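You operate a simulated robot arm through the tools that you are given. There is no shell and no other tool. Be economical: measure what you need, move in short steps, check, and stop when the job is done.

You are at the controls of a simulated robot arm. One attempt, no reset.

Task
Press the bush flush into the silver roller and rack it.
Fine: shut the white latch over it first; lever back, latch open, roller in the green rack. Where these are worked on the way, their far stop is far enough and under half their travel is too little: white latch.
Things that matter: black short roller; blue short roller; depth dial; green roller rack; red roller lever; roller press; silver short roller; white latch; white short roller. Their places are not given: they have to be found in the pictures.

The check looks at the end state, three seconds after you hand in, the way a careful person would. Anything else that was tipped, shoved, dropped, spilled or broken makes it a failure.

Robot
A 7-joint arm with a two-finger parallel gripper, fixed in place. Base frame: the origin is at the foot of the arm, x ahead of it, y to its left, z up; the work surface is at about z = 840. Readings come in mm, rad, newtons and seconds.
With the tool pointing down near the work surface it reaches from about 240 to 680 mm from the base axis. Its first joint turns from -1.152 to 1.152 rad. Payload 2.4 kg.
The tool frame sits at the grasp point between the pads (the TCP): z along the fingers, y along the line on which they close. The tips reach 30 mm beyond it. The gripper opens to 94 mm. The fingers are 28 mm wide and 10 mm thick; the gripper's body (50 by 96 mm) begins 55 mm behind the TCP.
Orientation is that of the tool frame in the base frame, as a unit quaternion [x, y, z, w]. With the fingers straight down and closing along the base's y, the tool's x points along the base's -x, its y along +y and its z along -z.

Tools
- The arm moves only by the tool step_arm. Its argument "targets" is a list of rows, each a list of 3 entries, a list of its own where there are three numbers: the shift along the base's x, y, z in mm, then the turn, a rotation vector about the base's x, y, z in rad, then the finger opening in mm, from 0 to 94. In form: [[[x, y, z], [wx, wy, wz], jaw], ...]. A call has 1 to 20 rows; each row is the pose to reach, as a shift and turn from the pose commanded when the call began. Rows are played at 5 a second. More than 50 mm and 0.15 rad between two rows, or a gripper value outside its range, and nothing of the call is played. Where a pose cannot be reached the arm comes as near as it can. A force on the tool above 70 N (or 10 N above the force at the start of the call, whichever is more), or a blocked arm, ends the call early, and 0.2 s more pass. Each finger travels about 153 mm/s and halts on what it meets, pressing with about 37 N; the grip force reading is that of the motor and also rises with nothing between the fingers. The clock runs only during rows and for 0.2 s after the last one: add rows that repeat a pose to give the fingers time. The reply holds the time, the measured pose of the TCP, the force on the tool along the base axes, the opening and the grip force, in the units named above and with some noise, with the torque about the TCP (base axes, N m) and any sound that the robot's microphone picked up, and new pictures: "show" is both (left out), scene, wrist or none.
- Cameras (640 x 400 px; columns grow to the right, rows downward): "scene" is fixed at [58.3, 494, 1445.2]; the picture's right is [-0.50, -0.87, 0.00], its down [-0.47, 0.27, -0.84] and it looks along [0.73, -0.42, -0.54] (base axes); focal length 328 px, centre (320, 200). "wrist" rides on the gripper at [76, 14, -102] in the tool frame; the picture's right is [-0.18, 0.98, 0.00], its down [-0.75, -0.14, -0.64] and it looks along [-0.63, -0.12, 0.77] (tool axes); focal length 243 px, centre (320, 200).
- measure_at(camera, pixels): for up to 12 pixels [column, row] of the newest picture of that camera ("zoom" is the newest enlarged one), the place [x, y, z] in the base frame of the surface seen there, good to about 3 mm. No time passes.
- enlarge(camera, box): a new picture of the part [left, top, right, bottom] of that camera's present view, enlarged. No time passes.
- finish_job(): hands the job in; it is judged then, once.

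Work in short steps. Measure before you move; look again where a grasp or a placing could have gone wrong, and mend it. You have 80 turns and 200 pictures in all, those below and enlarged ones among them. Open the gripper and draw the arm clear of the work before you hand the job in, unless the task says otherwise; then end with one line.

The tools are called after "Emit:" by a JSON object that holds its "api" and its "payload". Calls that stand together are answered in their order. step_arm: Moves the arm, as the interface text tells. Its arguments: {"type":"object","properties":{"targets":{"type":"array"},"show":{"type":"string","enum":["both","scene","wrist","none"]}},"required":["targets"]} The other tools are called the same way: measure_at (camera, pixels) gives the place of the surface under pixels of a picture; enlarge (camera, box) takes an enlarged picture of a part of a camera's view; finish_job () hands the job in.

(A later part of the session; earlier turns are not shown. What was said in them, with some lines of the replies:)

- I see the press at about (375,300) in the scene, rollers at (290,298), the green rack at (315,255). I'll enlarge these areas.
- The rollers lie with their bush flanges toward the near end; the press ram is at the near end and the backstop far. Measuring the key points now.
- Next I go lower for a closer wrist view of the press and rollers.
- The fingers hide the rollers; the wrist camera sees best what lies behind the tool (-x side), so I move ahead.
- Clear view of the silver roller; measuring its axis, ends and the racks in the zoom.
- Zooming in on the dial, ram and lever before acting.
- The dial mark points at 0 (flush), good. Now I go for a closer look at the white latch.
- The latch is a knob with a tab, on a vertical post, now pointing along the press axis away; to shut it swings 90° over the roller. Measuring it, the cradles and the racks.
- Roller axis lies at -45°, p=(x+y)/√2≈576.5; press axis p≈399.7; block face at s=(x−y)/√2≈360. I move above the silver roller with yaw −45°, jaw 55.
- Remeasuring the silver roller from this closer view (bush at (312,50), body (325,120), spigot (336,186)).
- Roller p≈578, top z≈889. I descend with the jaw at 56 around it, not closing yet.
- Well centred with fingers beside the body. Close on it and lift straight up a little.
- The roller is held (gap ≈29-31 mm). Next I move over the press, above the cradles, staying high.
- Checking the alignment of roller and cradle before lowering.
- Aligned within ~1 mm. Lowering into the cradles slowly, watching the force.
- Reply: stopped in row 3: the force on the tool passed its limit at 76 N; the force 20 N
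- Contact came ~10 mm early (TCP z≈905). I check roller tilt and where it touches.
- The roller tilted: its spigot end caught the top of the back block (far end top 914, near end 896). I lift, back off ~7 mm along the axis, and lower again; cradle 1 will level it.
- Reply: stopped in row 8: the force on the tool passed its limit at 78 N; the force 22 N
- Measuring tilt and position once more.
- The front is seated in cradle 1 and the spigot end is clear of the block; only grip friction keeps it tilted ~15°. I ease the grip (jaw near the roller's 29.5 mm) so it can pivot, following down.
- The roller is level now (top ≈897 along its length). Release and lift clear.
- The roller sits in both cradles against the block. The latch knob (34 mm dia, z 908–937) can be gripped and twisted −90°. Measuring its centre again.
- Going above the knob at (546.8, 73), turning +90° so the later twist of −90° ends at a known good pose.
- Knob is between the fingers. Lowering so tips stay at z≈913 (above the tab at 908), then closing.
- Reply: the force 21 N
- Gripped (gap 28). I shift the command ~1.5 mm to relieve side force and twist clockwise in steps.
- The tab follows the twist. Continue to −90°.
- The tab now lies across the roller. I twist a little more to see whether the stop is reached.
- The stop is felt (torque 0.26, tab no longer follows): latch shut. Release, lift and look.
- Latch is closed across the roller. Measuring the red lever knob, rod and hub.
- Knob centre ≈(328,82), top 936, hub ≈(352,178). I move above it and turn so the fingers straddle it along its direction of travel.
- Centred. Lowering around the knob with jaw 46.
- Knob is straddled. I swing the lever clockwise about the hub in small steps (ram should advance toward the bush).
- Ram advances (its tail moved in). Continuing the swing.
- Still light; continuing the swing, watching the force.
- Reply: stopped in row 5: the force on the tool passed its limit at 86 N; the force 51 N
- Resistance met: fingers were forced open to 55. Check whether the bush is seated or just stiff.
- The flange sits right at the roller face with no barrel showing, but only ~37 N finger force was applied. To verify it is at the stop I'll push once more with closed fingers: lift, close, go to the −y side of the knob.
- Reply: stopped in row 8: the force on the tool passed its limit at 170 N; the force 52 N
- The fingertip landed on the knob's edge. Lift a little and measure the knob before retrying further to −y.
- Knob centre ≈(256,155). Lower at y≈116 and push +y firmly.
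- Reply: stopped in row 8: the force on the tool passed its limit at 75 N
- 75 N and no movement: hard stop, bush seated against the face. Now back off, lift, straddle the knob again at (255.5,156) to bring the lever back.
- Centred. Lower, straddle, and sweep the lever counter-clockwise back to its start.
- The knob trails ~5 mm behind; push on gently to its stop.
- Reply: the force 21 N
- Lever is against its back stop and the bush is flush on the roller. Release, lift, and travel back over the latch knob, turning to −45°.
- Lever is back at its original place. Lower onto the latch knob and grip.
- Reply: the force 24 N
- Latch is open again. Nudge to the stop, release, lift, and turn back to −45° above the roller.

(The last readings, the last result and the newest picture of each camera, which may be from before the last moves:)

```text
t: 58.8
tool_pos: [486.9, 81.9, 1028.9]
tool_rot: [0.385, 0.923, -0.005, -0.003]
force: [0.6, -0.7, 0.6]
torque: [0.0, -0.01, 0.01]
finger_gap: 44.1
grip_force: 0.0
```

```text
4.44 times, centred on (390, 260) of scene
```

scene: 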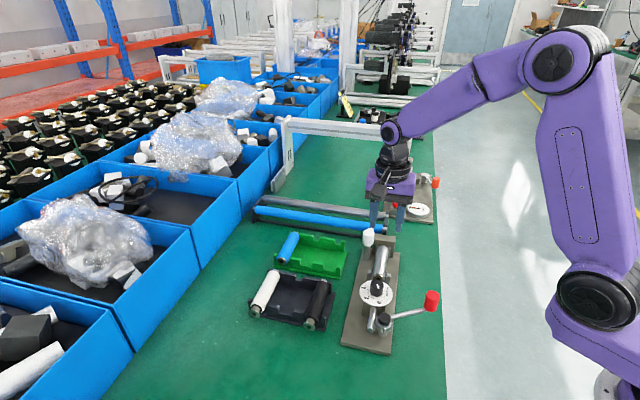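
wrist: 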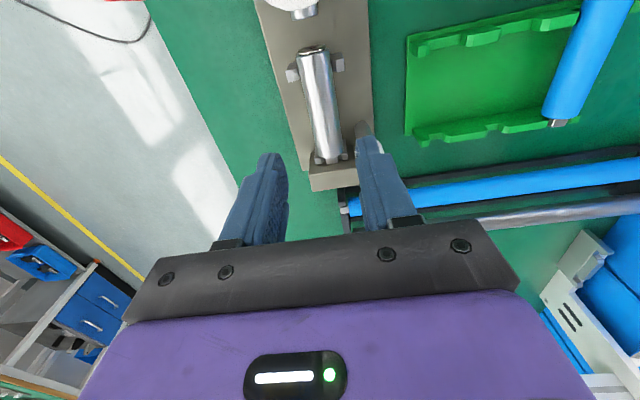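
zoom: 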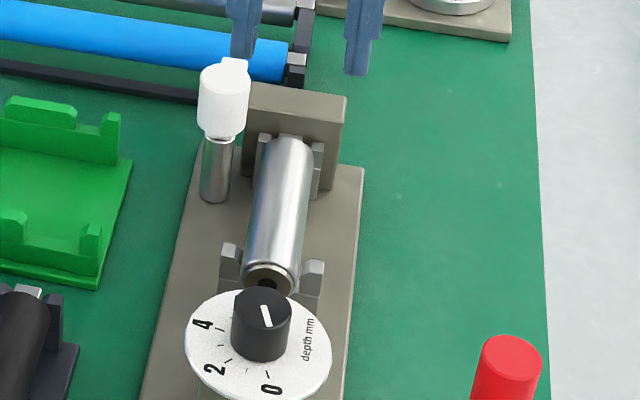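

Bush is flush in the roller and the latch open. Measuring roller position and the green rack slots.

Emit:
{"api": "measure_at", "payload": {"camera": "wrist", "pixels": [[311, 48], [313, 62], [319, 105], [327, 150], [331, 161]]}}

Emit:
{"api": "measure_at", "payload": {"camera": "scene", "pixels": [[288, 259], [289, 246], [297, 236], [310, 264], [321, 266], [330, 240], [342, 272], [327, 235], [318, 234], [342, 240], [303, 270], [283, 258]]}}

Emit:
{"api": "enlarge", "payload": {"camera": "scene", "box": [265, 220, 355, 285]}}

```text
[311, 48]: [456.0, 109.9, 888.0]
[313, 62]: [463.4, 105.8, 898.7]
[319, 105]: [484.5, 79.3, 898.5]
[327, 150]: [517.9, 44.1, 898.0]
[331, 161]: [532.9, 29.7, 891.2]
```

```text
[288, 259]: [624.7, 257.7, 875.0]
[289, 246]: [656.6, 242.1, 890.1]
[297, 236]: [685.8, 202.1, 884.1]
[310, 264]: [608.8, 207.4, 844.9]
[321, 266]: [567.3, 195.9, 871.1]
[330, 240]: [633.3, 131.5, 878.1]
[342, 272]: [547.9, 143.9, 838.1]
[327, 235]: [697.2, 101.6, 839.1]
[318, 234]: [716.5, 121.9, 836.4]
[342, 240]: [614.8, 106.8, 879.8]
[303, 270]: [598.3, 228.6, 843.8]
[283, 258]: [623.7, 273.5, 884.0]
```

```text
6.15 times, centred on (310, 252) of scene
```

zoom: 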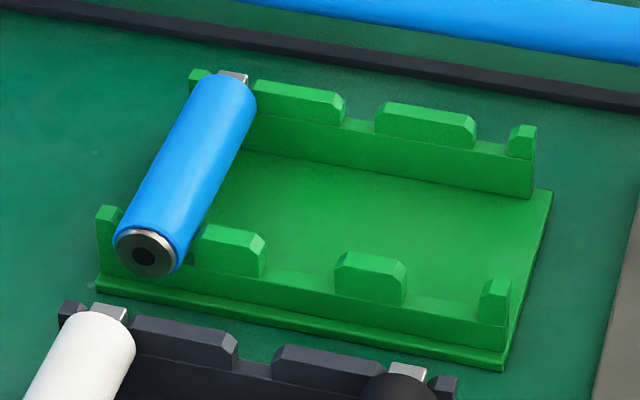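

Emit:
{"api": "measure_at", "payload": {"camera": "zoom", "pixels": [[232, 234], [302, 268], [370, 262], [442, 296], [497, 288], [300, 90], [360, 120], [425, 112], [492, 143], [523, 131], [405, 275], [482, 290]]}}

Emit:
{"api": "measure_at", "payload": {"camera": "zoom", "pixels": [[344, 97], [377, 106], [474, 120], [511, 130], [262, 240], [337, 258], [148, 250], [205, 150], [230, 90], [232, 74], [115, 215], [200, 75]]}}

```text
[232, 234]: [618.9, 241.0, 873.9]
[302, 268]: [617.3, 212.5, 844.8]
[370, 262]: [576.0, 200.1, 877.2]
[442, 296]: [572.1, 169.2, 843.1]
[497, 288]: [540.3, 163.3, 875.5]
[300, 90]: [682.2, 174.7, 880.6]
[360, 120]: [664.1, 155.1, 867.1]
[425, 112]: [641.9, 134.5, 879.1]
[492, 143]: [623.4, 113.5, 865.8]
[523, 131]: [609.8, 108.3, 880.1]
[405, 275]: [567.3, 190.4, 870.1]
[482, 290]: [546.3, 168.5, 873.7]
```

```text
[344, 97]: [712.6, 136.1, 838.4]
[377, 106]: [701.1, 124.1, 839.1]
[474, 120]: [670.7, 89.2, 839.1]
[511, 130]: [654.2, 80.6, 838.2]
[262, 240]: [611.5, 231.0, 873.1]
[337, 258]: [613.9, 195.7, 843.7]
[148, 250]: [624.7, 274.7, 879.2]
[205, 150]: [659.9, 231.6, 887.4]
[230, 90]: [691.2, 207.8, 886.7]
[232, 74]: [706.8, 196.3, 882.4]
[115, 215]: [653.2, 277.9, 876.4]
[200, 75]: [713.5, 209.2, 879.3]
```

The last rack slot centre is at p≈521 (roller now at p≈400), so the shift is +88.4, +82.7, about −9.5 mm in z. Descending to grip the roller.

Emit:
{"api": "step_arm", "payload": {"targets": [[[1.5, -1.5, -40], [0, 0, 0], 46], [[1.5, -1.5, -80], [0, 0, 0], 46], [[1.5, -1.5, -110], [0, 0, 0], 46], [[1.5, -1.5, -135], [0, 0, 0], 46], [[1.5, -1.5, -135], [0, 0, 0], 46]]}}

```text
t: 60.0
tool_pos: [487.9, 79.6, 891.4]
tool_rot: [0.384, 0.923, -0.005, -0.003]
force: [0.2, -0.2, 0.3]
torque: [0.02, -0.02, 0.0]
finger_gap: 45.9
grip_force: 0.1
```

scene: 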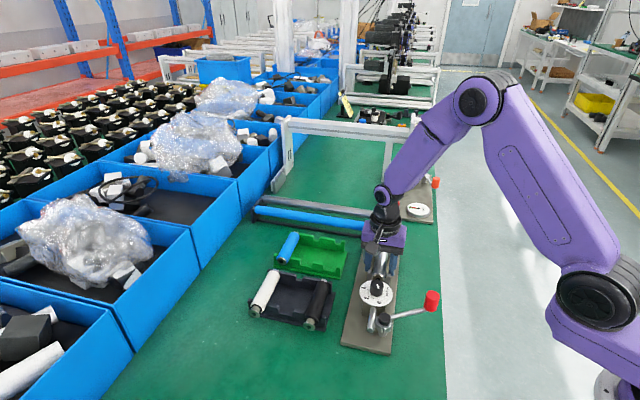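
wrist: 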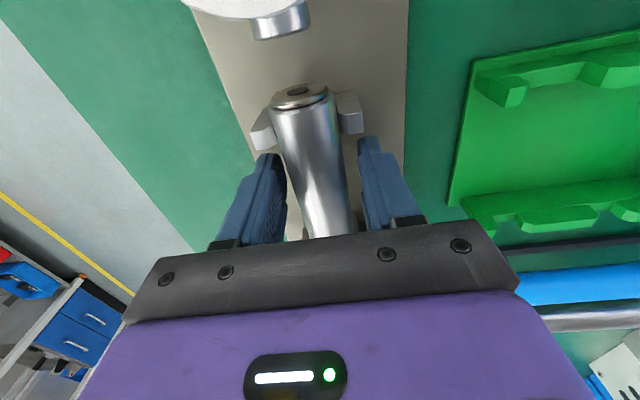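

Centred. Grip, then lift straight up ~70 mm.

Emit:
{"api": "step_arm", "payload": {"targets": [[[0, 0, 0], [0, 0, 0], 34], [[0, 0, 0], [0, 0, 0], 10], [[0, 0, 0], [0, 0, 0], 10], [[-0.7, 0.7, 5], [0, 0, 0], 10], [[-0.7, 0.7, 30], [0, 0, 0], 10], [[-0.7, 0.7, 60], [0, 0, 0], 10], [[-0.7, 0.7, 85], [0, 0, 0], 10], [[-0.7, 0.7, 85], [0, 0, 0], 10]]}}

```text
t: 61.8
tool_pos: [488.2, 80.0, 978.7]
tool_rot: [0.385, 0.923, -0.005, -0.004]
force: [-0.2, 1.1, -3.0]
torque: [0.17, 0.05, -0.75]
finger_gap: 22.1
grip_force: 35.4
```

scene: 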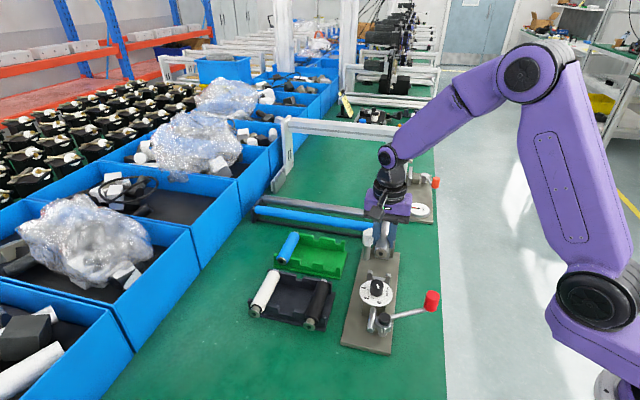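
wrist: 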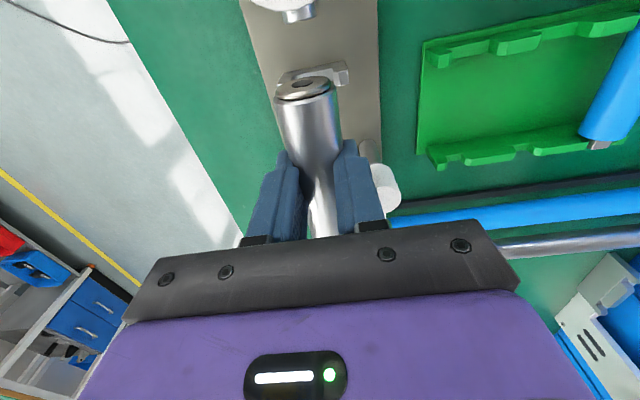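

Gap reads only 22 mm, so the roller may sit oddly in the pads. Check closely.

Emit:
{"api": "enlarge", "payload": {"camera": "wrist", "box": [220, 60, 420, 240]}}

Emit:
{"api": "measure_at", "payload": {"camera": "wrist", "pixels": [[305, 84], [309, 115], [314, 150], [320, 190], [324, 225], [290, 165], [345, 160]]}}

Emit:
{"api": "enlarge", "payload": {"camera": "scene", "box": [345, 195, 425, 275]}}

```text
2.22 times, centred on (320, 150) of wrist
```

zoom: 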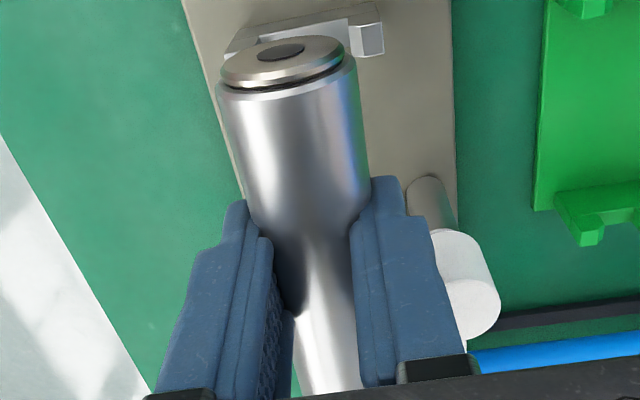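

```text
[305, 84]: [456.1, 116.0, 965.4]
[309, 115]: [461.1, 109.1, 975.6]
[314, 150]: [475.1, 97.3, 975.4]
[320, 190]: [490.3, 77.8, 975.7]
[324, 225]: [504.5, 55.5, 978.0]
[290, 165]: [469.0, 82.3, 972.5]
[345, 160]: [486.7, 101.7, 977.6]
```

```text
5.00 times, centred on (385, 235) of scene
```

zoom: 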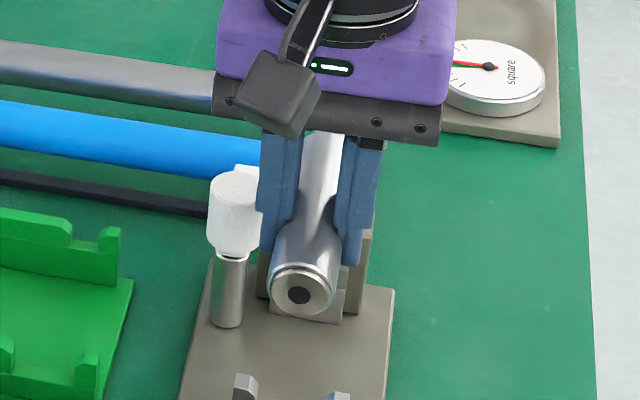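

The roller slipped ~7 mm down in the pads and may be slightly yawed. Measuring with more points before deciding.

Emit:
{"api": "measure_at", "payload": {"camera": "zoom", "pixels": [[325, 150], [320, 180], [313, 210], [306, 240], [303, 255], [300, 292], [245, 175], [262, 195]]}}

Emit:
{"api": "measure_at", "payload": {"camera": "wrist", "pixels": [[305, 95], [309, 105], [311, 130], [313, 140], [316, 165], [318, 180], [321, 200], [322, 212], [326, 232]]}}

```text
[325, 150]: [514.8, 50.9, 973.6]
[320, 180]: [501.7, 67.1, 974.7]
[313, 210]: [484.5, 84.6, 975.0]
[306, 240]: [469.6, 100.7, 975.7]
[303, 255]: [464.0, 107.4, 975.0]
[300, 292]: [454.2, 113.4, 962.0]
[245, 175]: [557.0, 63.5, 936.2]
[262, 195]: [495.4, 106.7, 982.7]
```

```text
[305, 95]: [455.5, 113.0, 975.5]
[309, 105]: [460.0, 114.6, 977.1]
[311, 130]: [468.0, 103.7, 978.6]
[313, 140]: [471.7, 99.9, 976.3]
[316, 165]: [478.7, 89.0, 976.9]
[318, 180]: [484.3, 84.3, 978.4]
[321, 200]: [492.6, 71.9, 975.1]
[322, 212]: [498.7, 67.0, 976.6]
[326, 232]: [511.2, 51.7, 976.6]
```

The roller is yawed ~4° and hanging low in the pads, an insecure hold. I set it back in the cradles directly below (correcting yaw), then regrip deeper.

Emit:
{"api": "step_arm", "payload": {"targets": [[[-1, -1, -10], [0, 0, 0.03], 10], [[-1, -1, -30], [0, 0, 0.065], 10], [[-1, -1, -50], [0, 0, 0.065], 10], [[-1, -1, -65], [0, 0, 0.065], 10], [[-1, -1, -71], [0, 0, 0.065], 10], [[-1, -1, -75], [0, 0, 0.065], 10], [[-1, -1, -78], [0, 0, 0.065], 10]]}}

Emit:
{"api": "measure_at", "payload": {"camera": "wrist", "pixels": [[305, 95], [309, 115], [313, 140], [316, 165], [321, 200], [326, 232]]}}

Emit:
{"api": "enlarge", "payload": {"camera": "scene", "box": [345, 215, 425, 295]}}

```text
t: 63.4
tool_pos: [486.9, 77.8, 899.9]
tool_rot: [0.356, 0.935, -0.004, -0.001]
force: [-4.3, -4.6, 18.1]
torque: [-0.41, -0.25, -1.34]
finger_gap: 30.1
grip_force: 37.0
```

scene: 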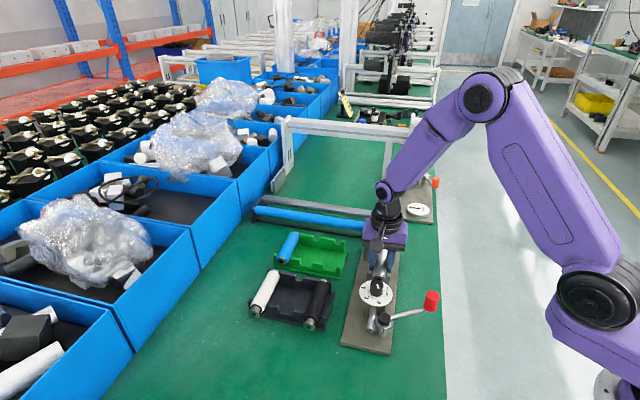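
wrist: 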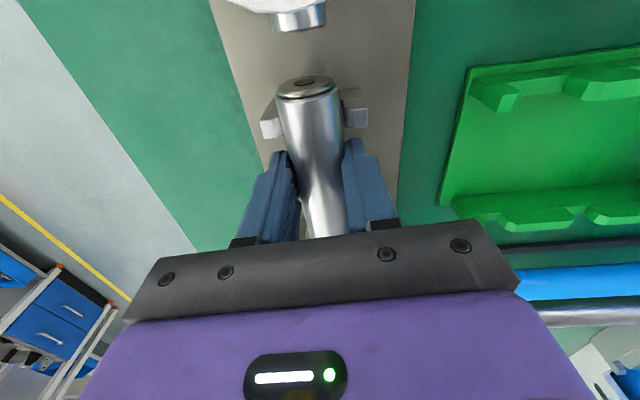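

```text
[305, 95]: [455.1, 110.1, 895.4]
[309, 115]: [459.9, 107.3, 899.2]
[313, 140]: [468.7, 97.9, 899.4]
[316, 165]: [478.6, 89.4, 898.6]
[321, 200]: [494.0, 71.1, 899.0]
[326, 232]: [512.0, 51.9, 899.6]
```

```text
5.00 times, centred on (385, 255) of scene
```

zoom: 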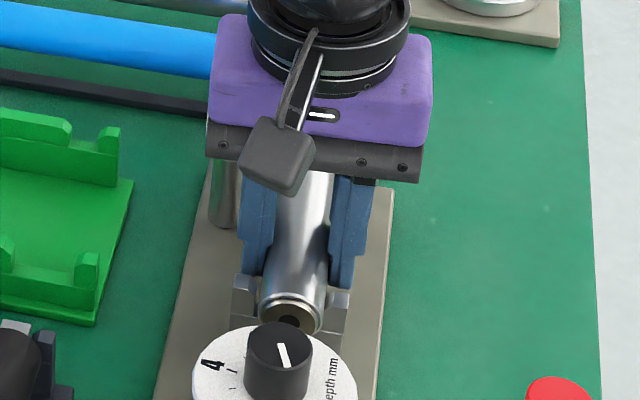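

Seated again, level, gap back to 30. Release, correct yaw, go 15 mm deeper (TCP 886, tips 856 above the 850 base) and regrip.

Emit:
{"api": "step_arm", "payload": {"targets": [[[0, 0, 0], [0, 0, 0], 38], [[0, 0, 0], [0, 0, 0], 44], [[0.5, 1, -7], [0, 0, -0.065], 44], [[0.5, 1, -14.7], [0, 0, -0.065], 44], [[0.5, 1, -14.7], [0, 0, -0.065], 44], [[0.5, 1, -14.7], [0, 0, -0.065], 34], [[0.5, 1, -14.7], [0, 0, -0.065], 10], [[0.5, 1, -14.7], [0, 0, -0.065], 10]], "show": "wrist"}}

```text
t: 65.2
tool_pos: [486.8, 79.2, 885.1]
tool_rot: [0.384, 0.923, -0.005, -0.002]
force: [1.2, 0.0, -0.5]
torque: [-0.01, 0.0, -0.03]
finger_gap: 33.8
grip_force: 37.2
```

wrist: 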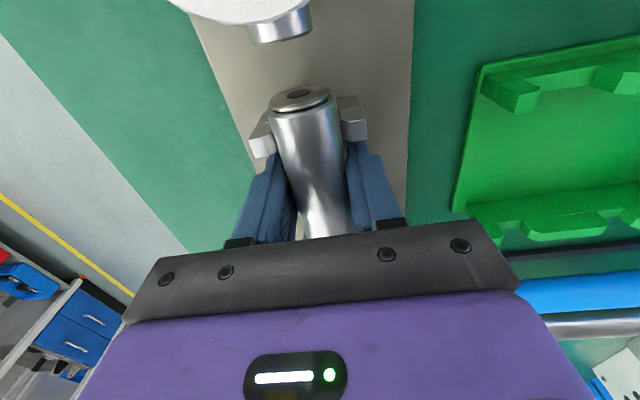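

Grip gap 33.8. Lift a little first and see if it holds steady.

Emit:
{"api": "step_arm", "payload": {"targets": [[[-0.7, 0.7, 4], [0, 0, 0], 10], [[-0.7, 0.7, 12], [0, 0, 0], 10], [[-0.7, 0.7, 24], [0, 0, 0], 10], [[-0.7, 0.7, 24], [0, 0, 0], 10]]}}

Emit:
{"api": "measure_at", "payload": {"camera": "wrist", "pixels": [[302, 96], [306, 115], [311, 140], [316, 170], [321, 200], [326, 232]]}}

Emit:
{"api": "enlarge", "payload": {"camera": "wrist", "box": [220, 60, 420, 240]}}

```text
t: 66.2
tool_pos: [485.0, 79.1, 910.2]
tool_rot: [0.384, 0.923, -0.005, -0.003]
force: [-0.3, 0.6, -2.3]
torque: [0.0, 0.03, 0.01]
finger_gap: 33.8
grip_force: 37.1
```

scene: 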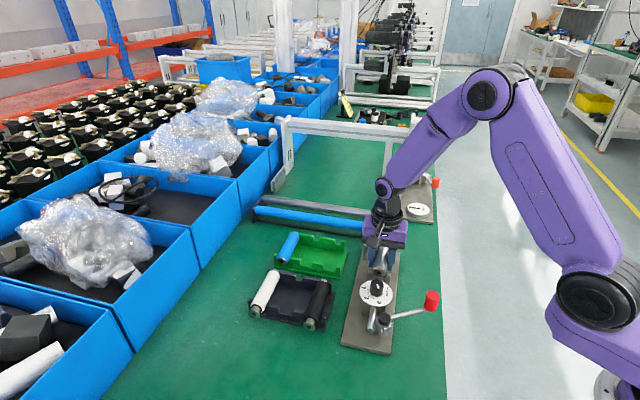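
wrist: 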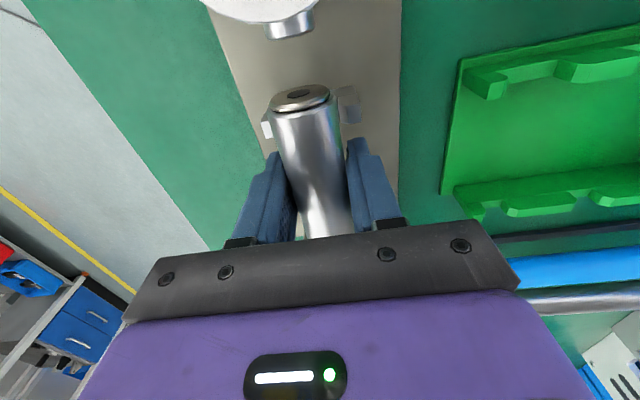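

```text
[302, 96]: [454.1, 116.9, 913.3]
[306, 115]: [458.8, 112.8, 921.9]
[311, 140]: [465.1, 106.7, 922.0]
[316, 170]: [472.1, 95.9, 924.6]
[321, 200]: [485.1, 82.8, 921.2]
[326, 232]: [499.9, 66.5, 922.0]
```

```text
2.22 times, centred on (320, 150) of wrist
```

zoom: 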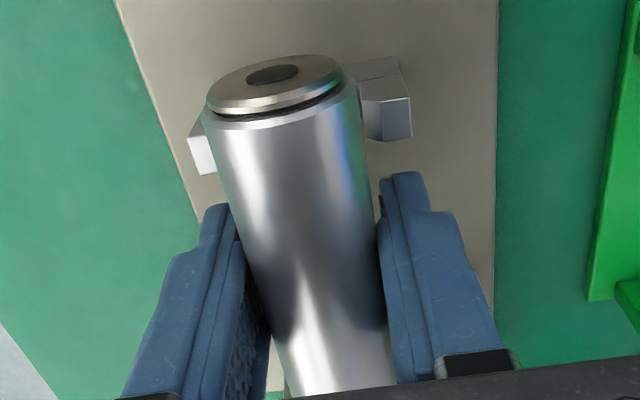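

Stable hold. Before leaving the press, compare the bush seating with the finished blue roller.

Emit:
{"api": "enlarge", "payload": {"camera": "scene", "box": [274, 250, 294, 266]}}

Emit:
{"api": "enlarge", "payload": {"camera": "scene", "box": [368, 262, 388, 278]}}

Emit:
{"api": "enlarge", "payload": {"camera": "wrist", "box": [285, 80, 335, 125]}}

```text
16.00 times, centred on (284, 258) of scene
```

zoom: 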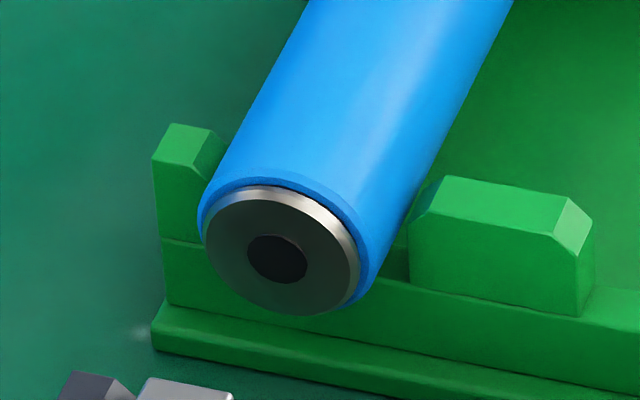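

```text
16.00 times, centred on (378, 270) of scene
```

zoom: 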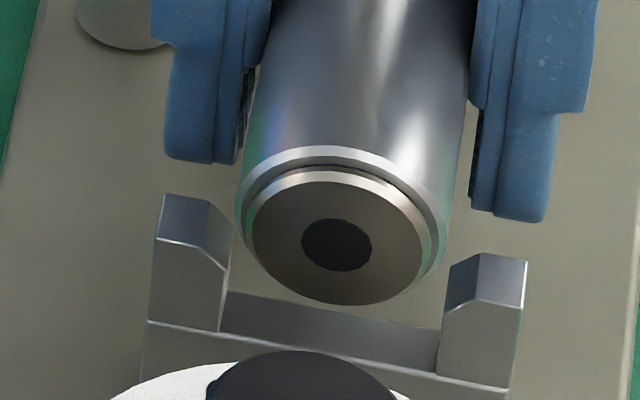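

```text
8.89 times, centred on (310, 102) of wrist
```

zoom: 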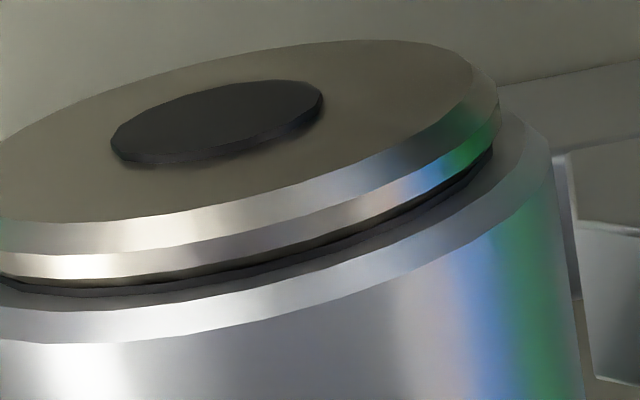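

The seating looks the same as the blue roller's. Lift and carry over the last green slot.

Emit:
{"api": "step_arm", "payload": {"targets": [[[0, 0, 30], [0, 0, 0], 10], [[0, 0, 65], [0, 0, 0], 10], [[18, 16, 70], [0, 0, 0], 10], [[36, 32, 70], [0, 0, 0], 10], [[54, 49, 70], [0, 0, 0], 10], [[72, 65, 70], [0, 0, 0], 10], [[89.5, 81.8, 70], [0, 0, 0], 10], [[89.5, 81.8, 40], [0, 0, 0], 10], [[89.5, 81.8, 20], [0, 0, 0], 10], [[89.5, 81.8, 20], [0, 0, 0], 10]]}}

Emit:
{"api": "enlarge", "payload": {"camera": "scene", "box": [265, 205, 365, 285]}}

Emit:
{"api": "enlarge", "payload": {"camera": "wrist", "box": [220, 40, 420, 240]}}

```text
t: 68.4
tool_pos: [575.5, 162.8, 927.7]
tool_rot: [0.384, 0.923, -0.004, -0.002]
force: [-0.6, 0.8, -1.2]
torque: [-0.02, 0.05, 0.0]
finger_gap: 33.7
grip_force: 37.2
```

scene: 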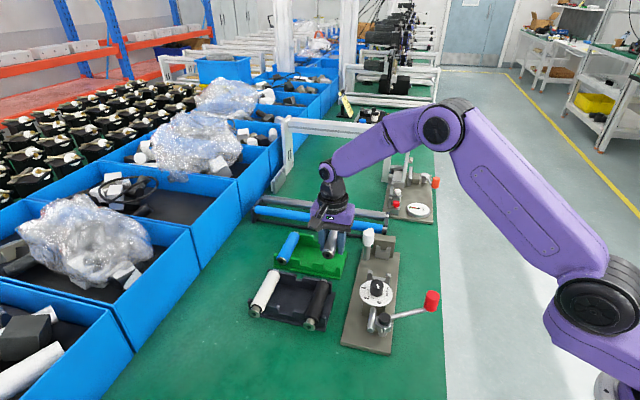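
wrist: 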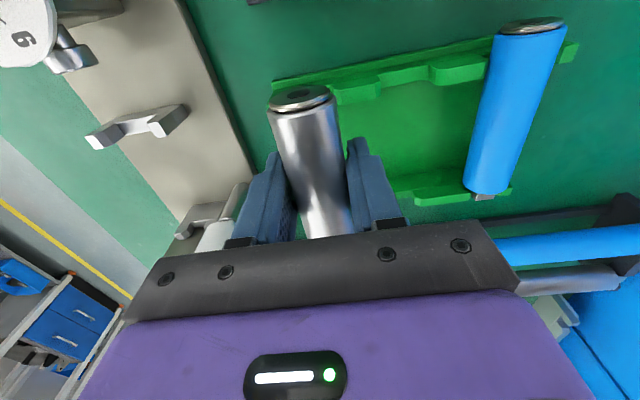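

```text
5.00 times, centred on (315, 245) of scene
```

zoom: 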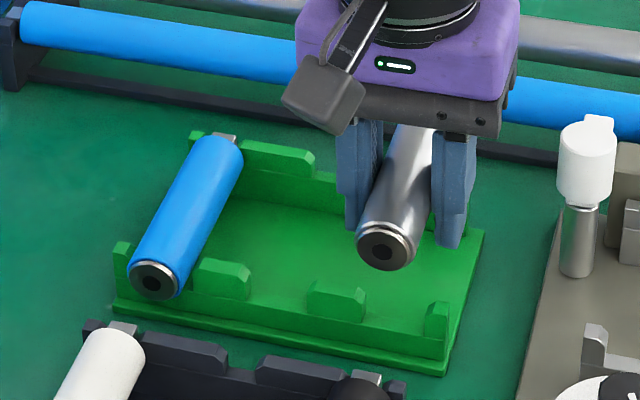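

```text
2.00 times, centred on (320, 140) of wrist
```

zoom: 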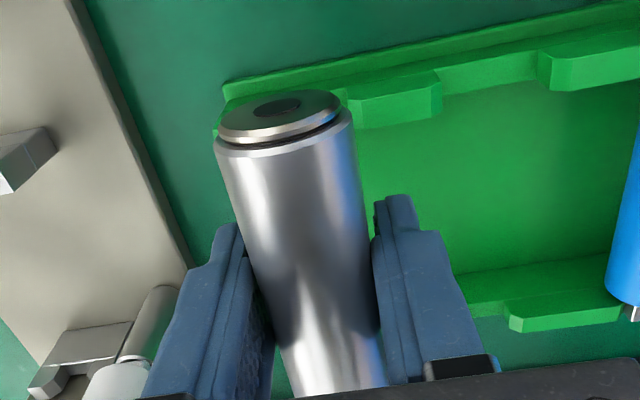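

Comparing silver and blue face positions along s, and the slot in p.

Emit:
{"api": "measure_at", "payload": {"camera": "wrist", "pixels": [[299, 93], [304, 115], [312, 150], [320, 200], [326, 230], [531, 27], [526, 40], [515, 100], [490, 180], [485, 196], [355, 92], [450, 70]]}}

Emit:
{"api": "measure_at", "payload": {"camera": "scene", "pixels": [[328, 245], [330, 240], [333, 232], [336, 222], [282, 258], [284, 252], [296, 230], [321, 261], [339, 266]]}}

```text
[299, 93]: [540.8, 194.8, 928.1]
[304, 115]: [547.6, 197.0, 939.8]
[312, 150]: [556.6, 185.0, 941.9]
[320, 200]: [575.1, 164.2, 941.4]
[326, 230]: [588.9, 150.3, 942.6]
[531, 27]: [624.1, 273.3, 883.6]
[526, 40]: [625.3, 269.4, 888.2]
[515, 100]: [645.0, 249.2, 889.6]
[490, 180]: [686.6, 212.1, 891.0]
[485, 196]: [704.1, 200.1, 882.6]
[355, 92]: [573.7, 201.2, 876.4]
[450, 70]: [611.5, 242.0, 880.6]
```

```text
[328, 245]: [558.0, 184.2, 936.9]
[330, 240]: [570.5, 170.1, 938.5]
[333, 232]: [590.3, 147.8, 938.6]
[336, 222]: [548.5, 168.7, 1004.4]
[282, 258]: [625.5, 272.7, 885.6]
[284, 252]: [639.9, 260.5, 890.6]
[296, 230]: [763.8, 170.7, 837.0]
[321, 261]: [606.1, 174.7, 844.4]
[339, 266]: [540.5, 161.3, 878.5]
```

Silver is ~3.3 mm behind the blue one in s and ~1 mm high in p. Adjust and lower slowly into the slot.

Emit:
{"api": "step_arm", "payload": {"targets": [[[1.5, -3.2, -10], [0, 0, 0], 10], [[1.5, -3.2, -25], [0, 0, 0], 10], [[1.5, -3.2, -36], [0, 0, 0], 10], [[1.5, -3.2, -42], [0, 0, 0], 10], [[1.5, -3.2, -46], [0, 0, 0], 10], [[1.5, -3.2, -49], [0, 0, 0], 10], [[1.5, -3.2, -49], [0, 0, 0], 10]]}}

Emit:
{"api": "measure_at", "payload": {"camera": "wrist", "pixels": [[299, 93], [304, 115], [312, 150], [320, 200], [326, 230]]}}

Emit:
{"api": "enlarge", "payload": {"camera": "scene", "box": [265, 205, 365, 285]}}

```text
t: 70.0
tool_pos: [576.7, 160.4, 880.2]
tool_rot: [0.385, 0.923, -0.005, -0.002]
force: [-0.5, -0.4, -2.7]
torque: [0.01, -0.02, -0.02]
finger_gap: 33.7
grip_force: 37.6
```

scene: 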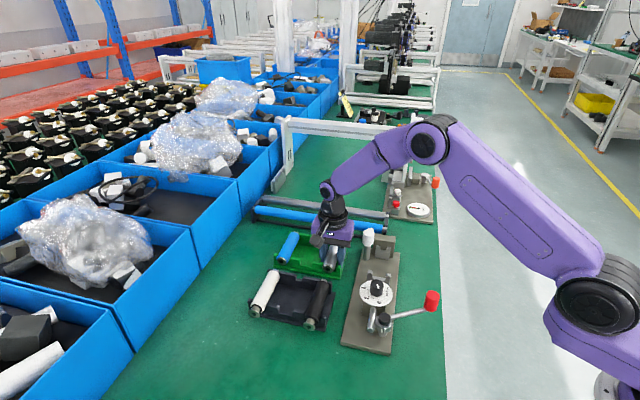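
wrist: 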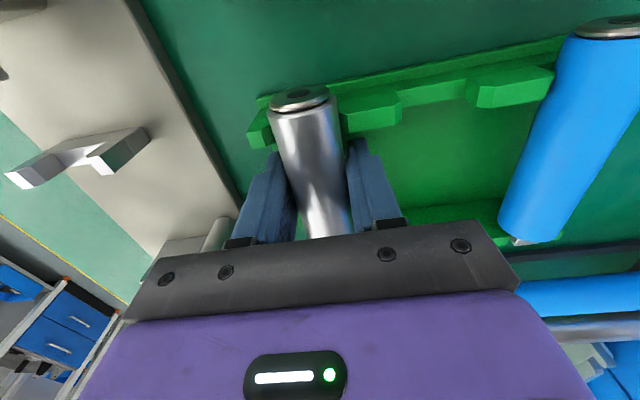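

```text
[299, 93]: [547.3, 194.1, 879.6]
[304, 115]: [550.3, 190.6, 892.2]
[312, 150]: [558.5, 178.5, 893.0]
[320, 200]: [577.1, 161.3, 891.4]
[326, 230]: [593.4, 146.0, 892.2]
```

```text
5.00 times, centred on (315, 245) of scene
```

zoom: 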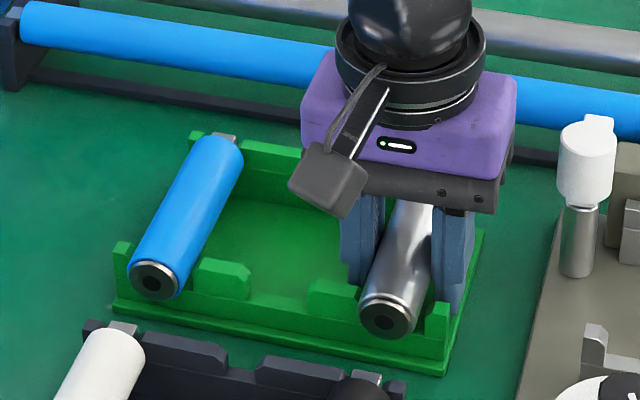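

It is in the slot, ~3 mm above rest. Lower 2.5 mm, ease open, then lift away.

Emit:
{"api": "step_arm", "payload": {"targets": [[[0, 0, -1.5], [0, 0, 0], 10], [[0, 0, -2.5], [0, 0, 0], 10], [[0, 0, -2.5], [0, 0, 0], 33.5], [[0, 0, -2.5], [0, 0, 0], 36], [[0, 0, -2.5], [0, 0, 0], 42], [[0, 0, -2.5], [0, 0, 0], 46]]}}

Emit:
{"api": "measure_at", "payload": {"camera": "wrist", "pixels": [[304, 115], [312, 150], [320, 200], [326, 230]]}}

```text
t: 71.4
tool_pos: [576.5, 158.8, 878.1]
tool_rot: [0.383, 0.924, -0.005, -0.003]
force: [0.2, 0.6, -0.8]
torque: [0.02, 0.0, 0.0]
finger_gap: 46.0
grip_force: 0.1
```

scene: 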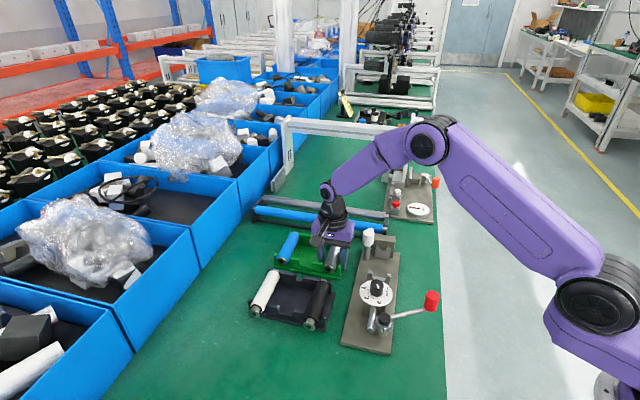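
wrist: 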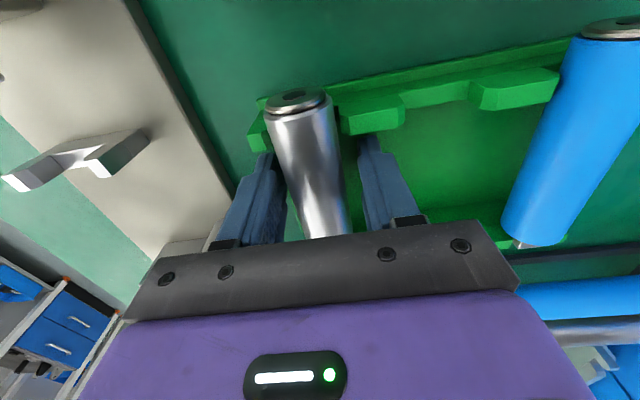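

```text
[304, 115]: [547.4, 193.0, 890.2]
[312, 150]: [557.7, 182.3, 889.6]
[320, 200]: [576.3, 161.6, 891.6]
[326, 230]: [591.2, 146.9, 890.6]
```

Roller rests level at 890. Lift straight up and draw the arm clear.

Emit:
{"api": "step_arm", "payload": {"targets": [[[0, 0, 15], [0, 0, 0], 46], [[0, 0, 50], [0, 0, 0], 46], [[0, 0, 95], [0, 0, 0], 60], [[-20, 0, 140], [0, 0, 0], 80], [[-60, 0, 180], [0, 0, 0], 90], [[-100, -20, 220], [0, 0, 0], 94], [[-140, -40, 260], [0, 0, 0], 94], [[-170, -60, 290], [0, 0, 0], 94], [[-170, -60, 290], [0, 0, 0], 94]]}}

Emit:
{"api": "enlarge", "payload": {"camera": "scene", "box": [265, 205, 365, 285]}}

Emit:
{"api": "enlarge", "payload": {"camera": "scene", "box": [240, 210, 450, 350]}}

```text
refused: row 5 steps farther than a row can; nothing moved
```

```text
5.00 times, centred on (315, 245) of scene
```

zoom: 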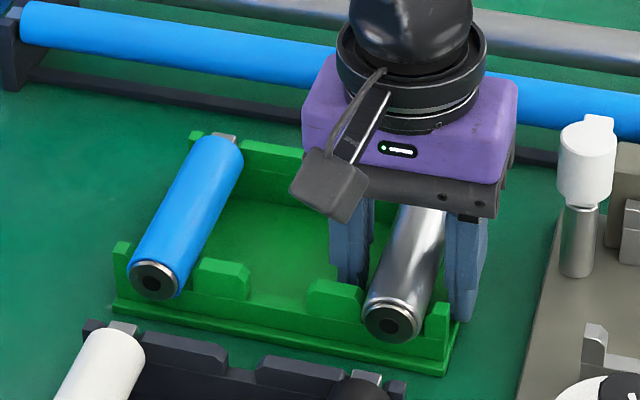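

```text
2.86 times, centred on (345, 280) of scene
```

zoom: 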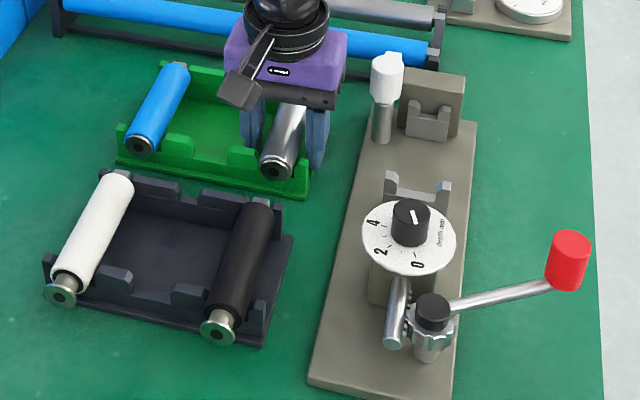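

A row stepped too far; repeat the withdrawal with smaller steps.

Emit:
{"api": "step_arm", "payload": {"targets": [[[0, 0, 15], [0, 0, 0], 46], [[0, 0, 45], [0, 0, 0], 46], [[0, 0, 80], [0, 0, 0], 46], [[-10, 0, 115], [0, 0, 0], 60], [[-30, -5, 145], [0, 0, 0], 80], [[-55, -10, 175], [0, 0, 0], 94], [[-80, -20, 205], [0, 0, 0], 94], [[-105, -30, 235], [0, 0, 0], 94], [[-130, -40, 260], [0, 0, 0], 94], [[-155, -50, 280], [0, 0, 0], 94], [[-155, -50, 280], [0, 0, 0], 94]]}}

Emit:
{"api": "enlarge", "payload": {"camera": "scene", "box": [265, 205, 365, 285]}}

Emit:
{"api": "enlarge", "payload": {"camera": "scene", "box": [335, 215, 445, 345]}}

```text
t: 73.8
tool_pos: [422.8, 108.5, 1157.9]
tool_rot: [0.384, 0.923, -0.006, -0.003]
force: [0.3, -1.0, -0.3]
torque: [0.03, 0.0, -0.02]
finger_gap: 93.9
grip_force: 0.1
```

scene: 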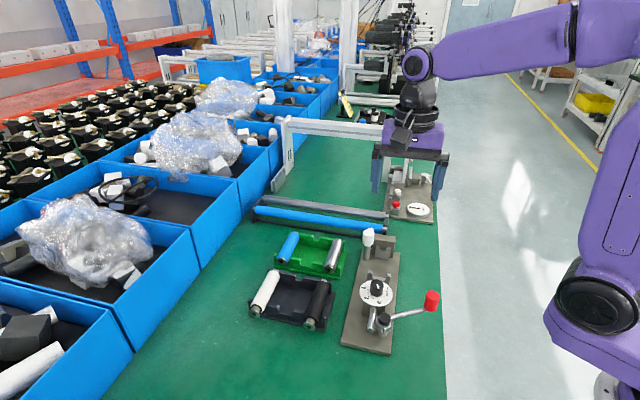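
wrist: 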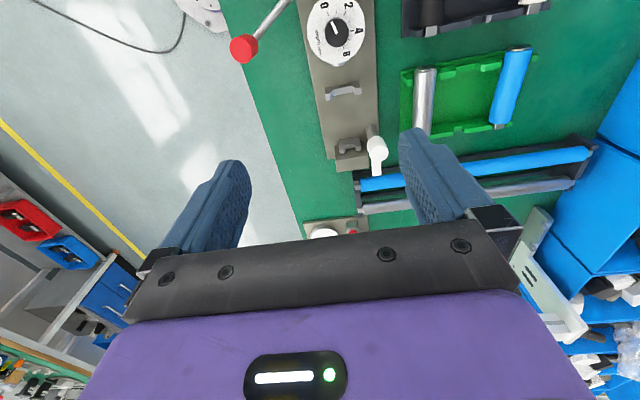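

```text
5.00 times, centred on (315, 245) of scene
```

zoom: 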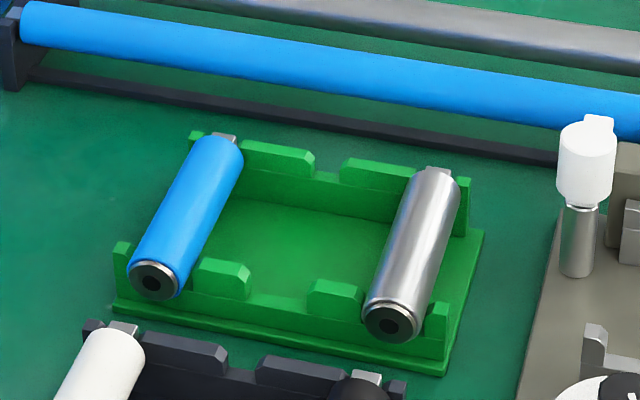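

```text
3.08 times, centred on (390, 280) of scene
```

zoom: 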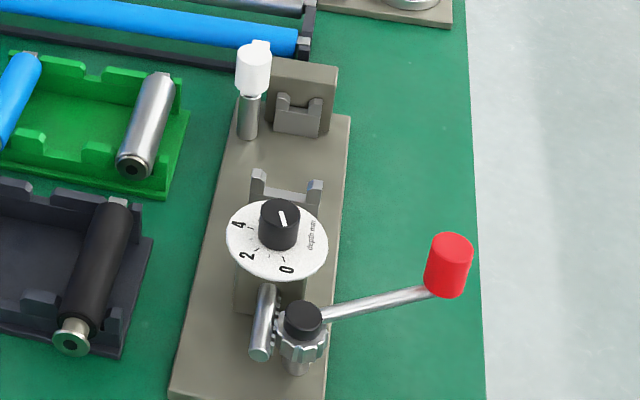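

The silver roller is seated in the green rack's slot with its bush flush, the lever is back, the latch open, the dial untouched, and everything else is in place. Handing in.

Emit:
{"api": "finish_job", "payload": {}}

```text
The job is handed in.
```

The silver roller's bush is pressed flush and the roller sits in the green rack, with the lever back, the latch open and the arm clear; I have handed the job in.
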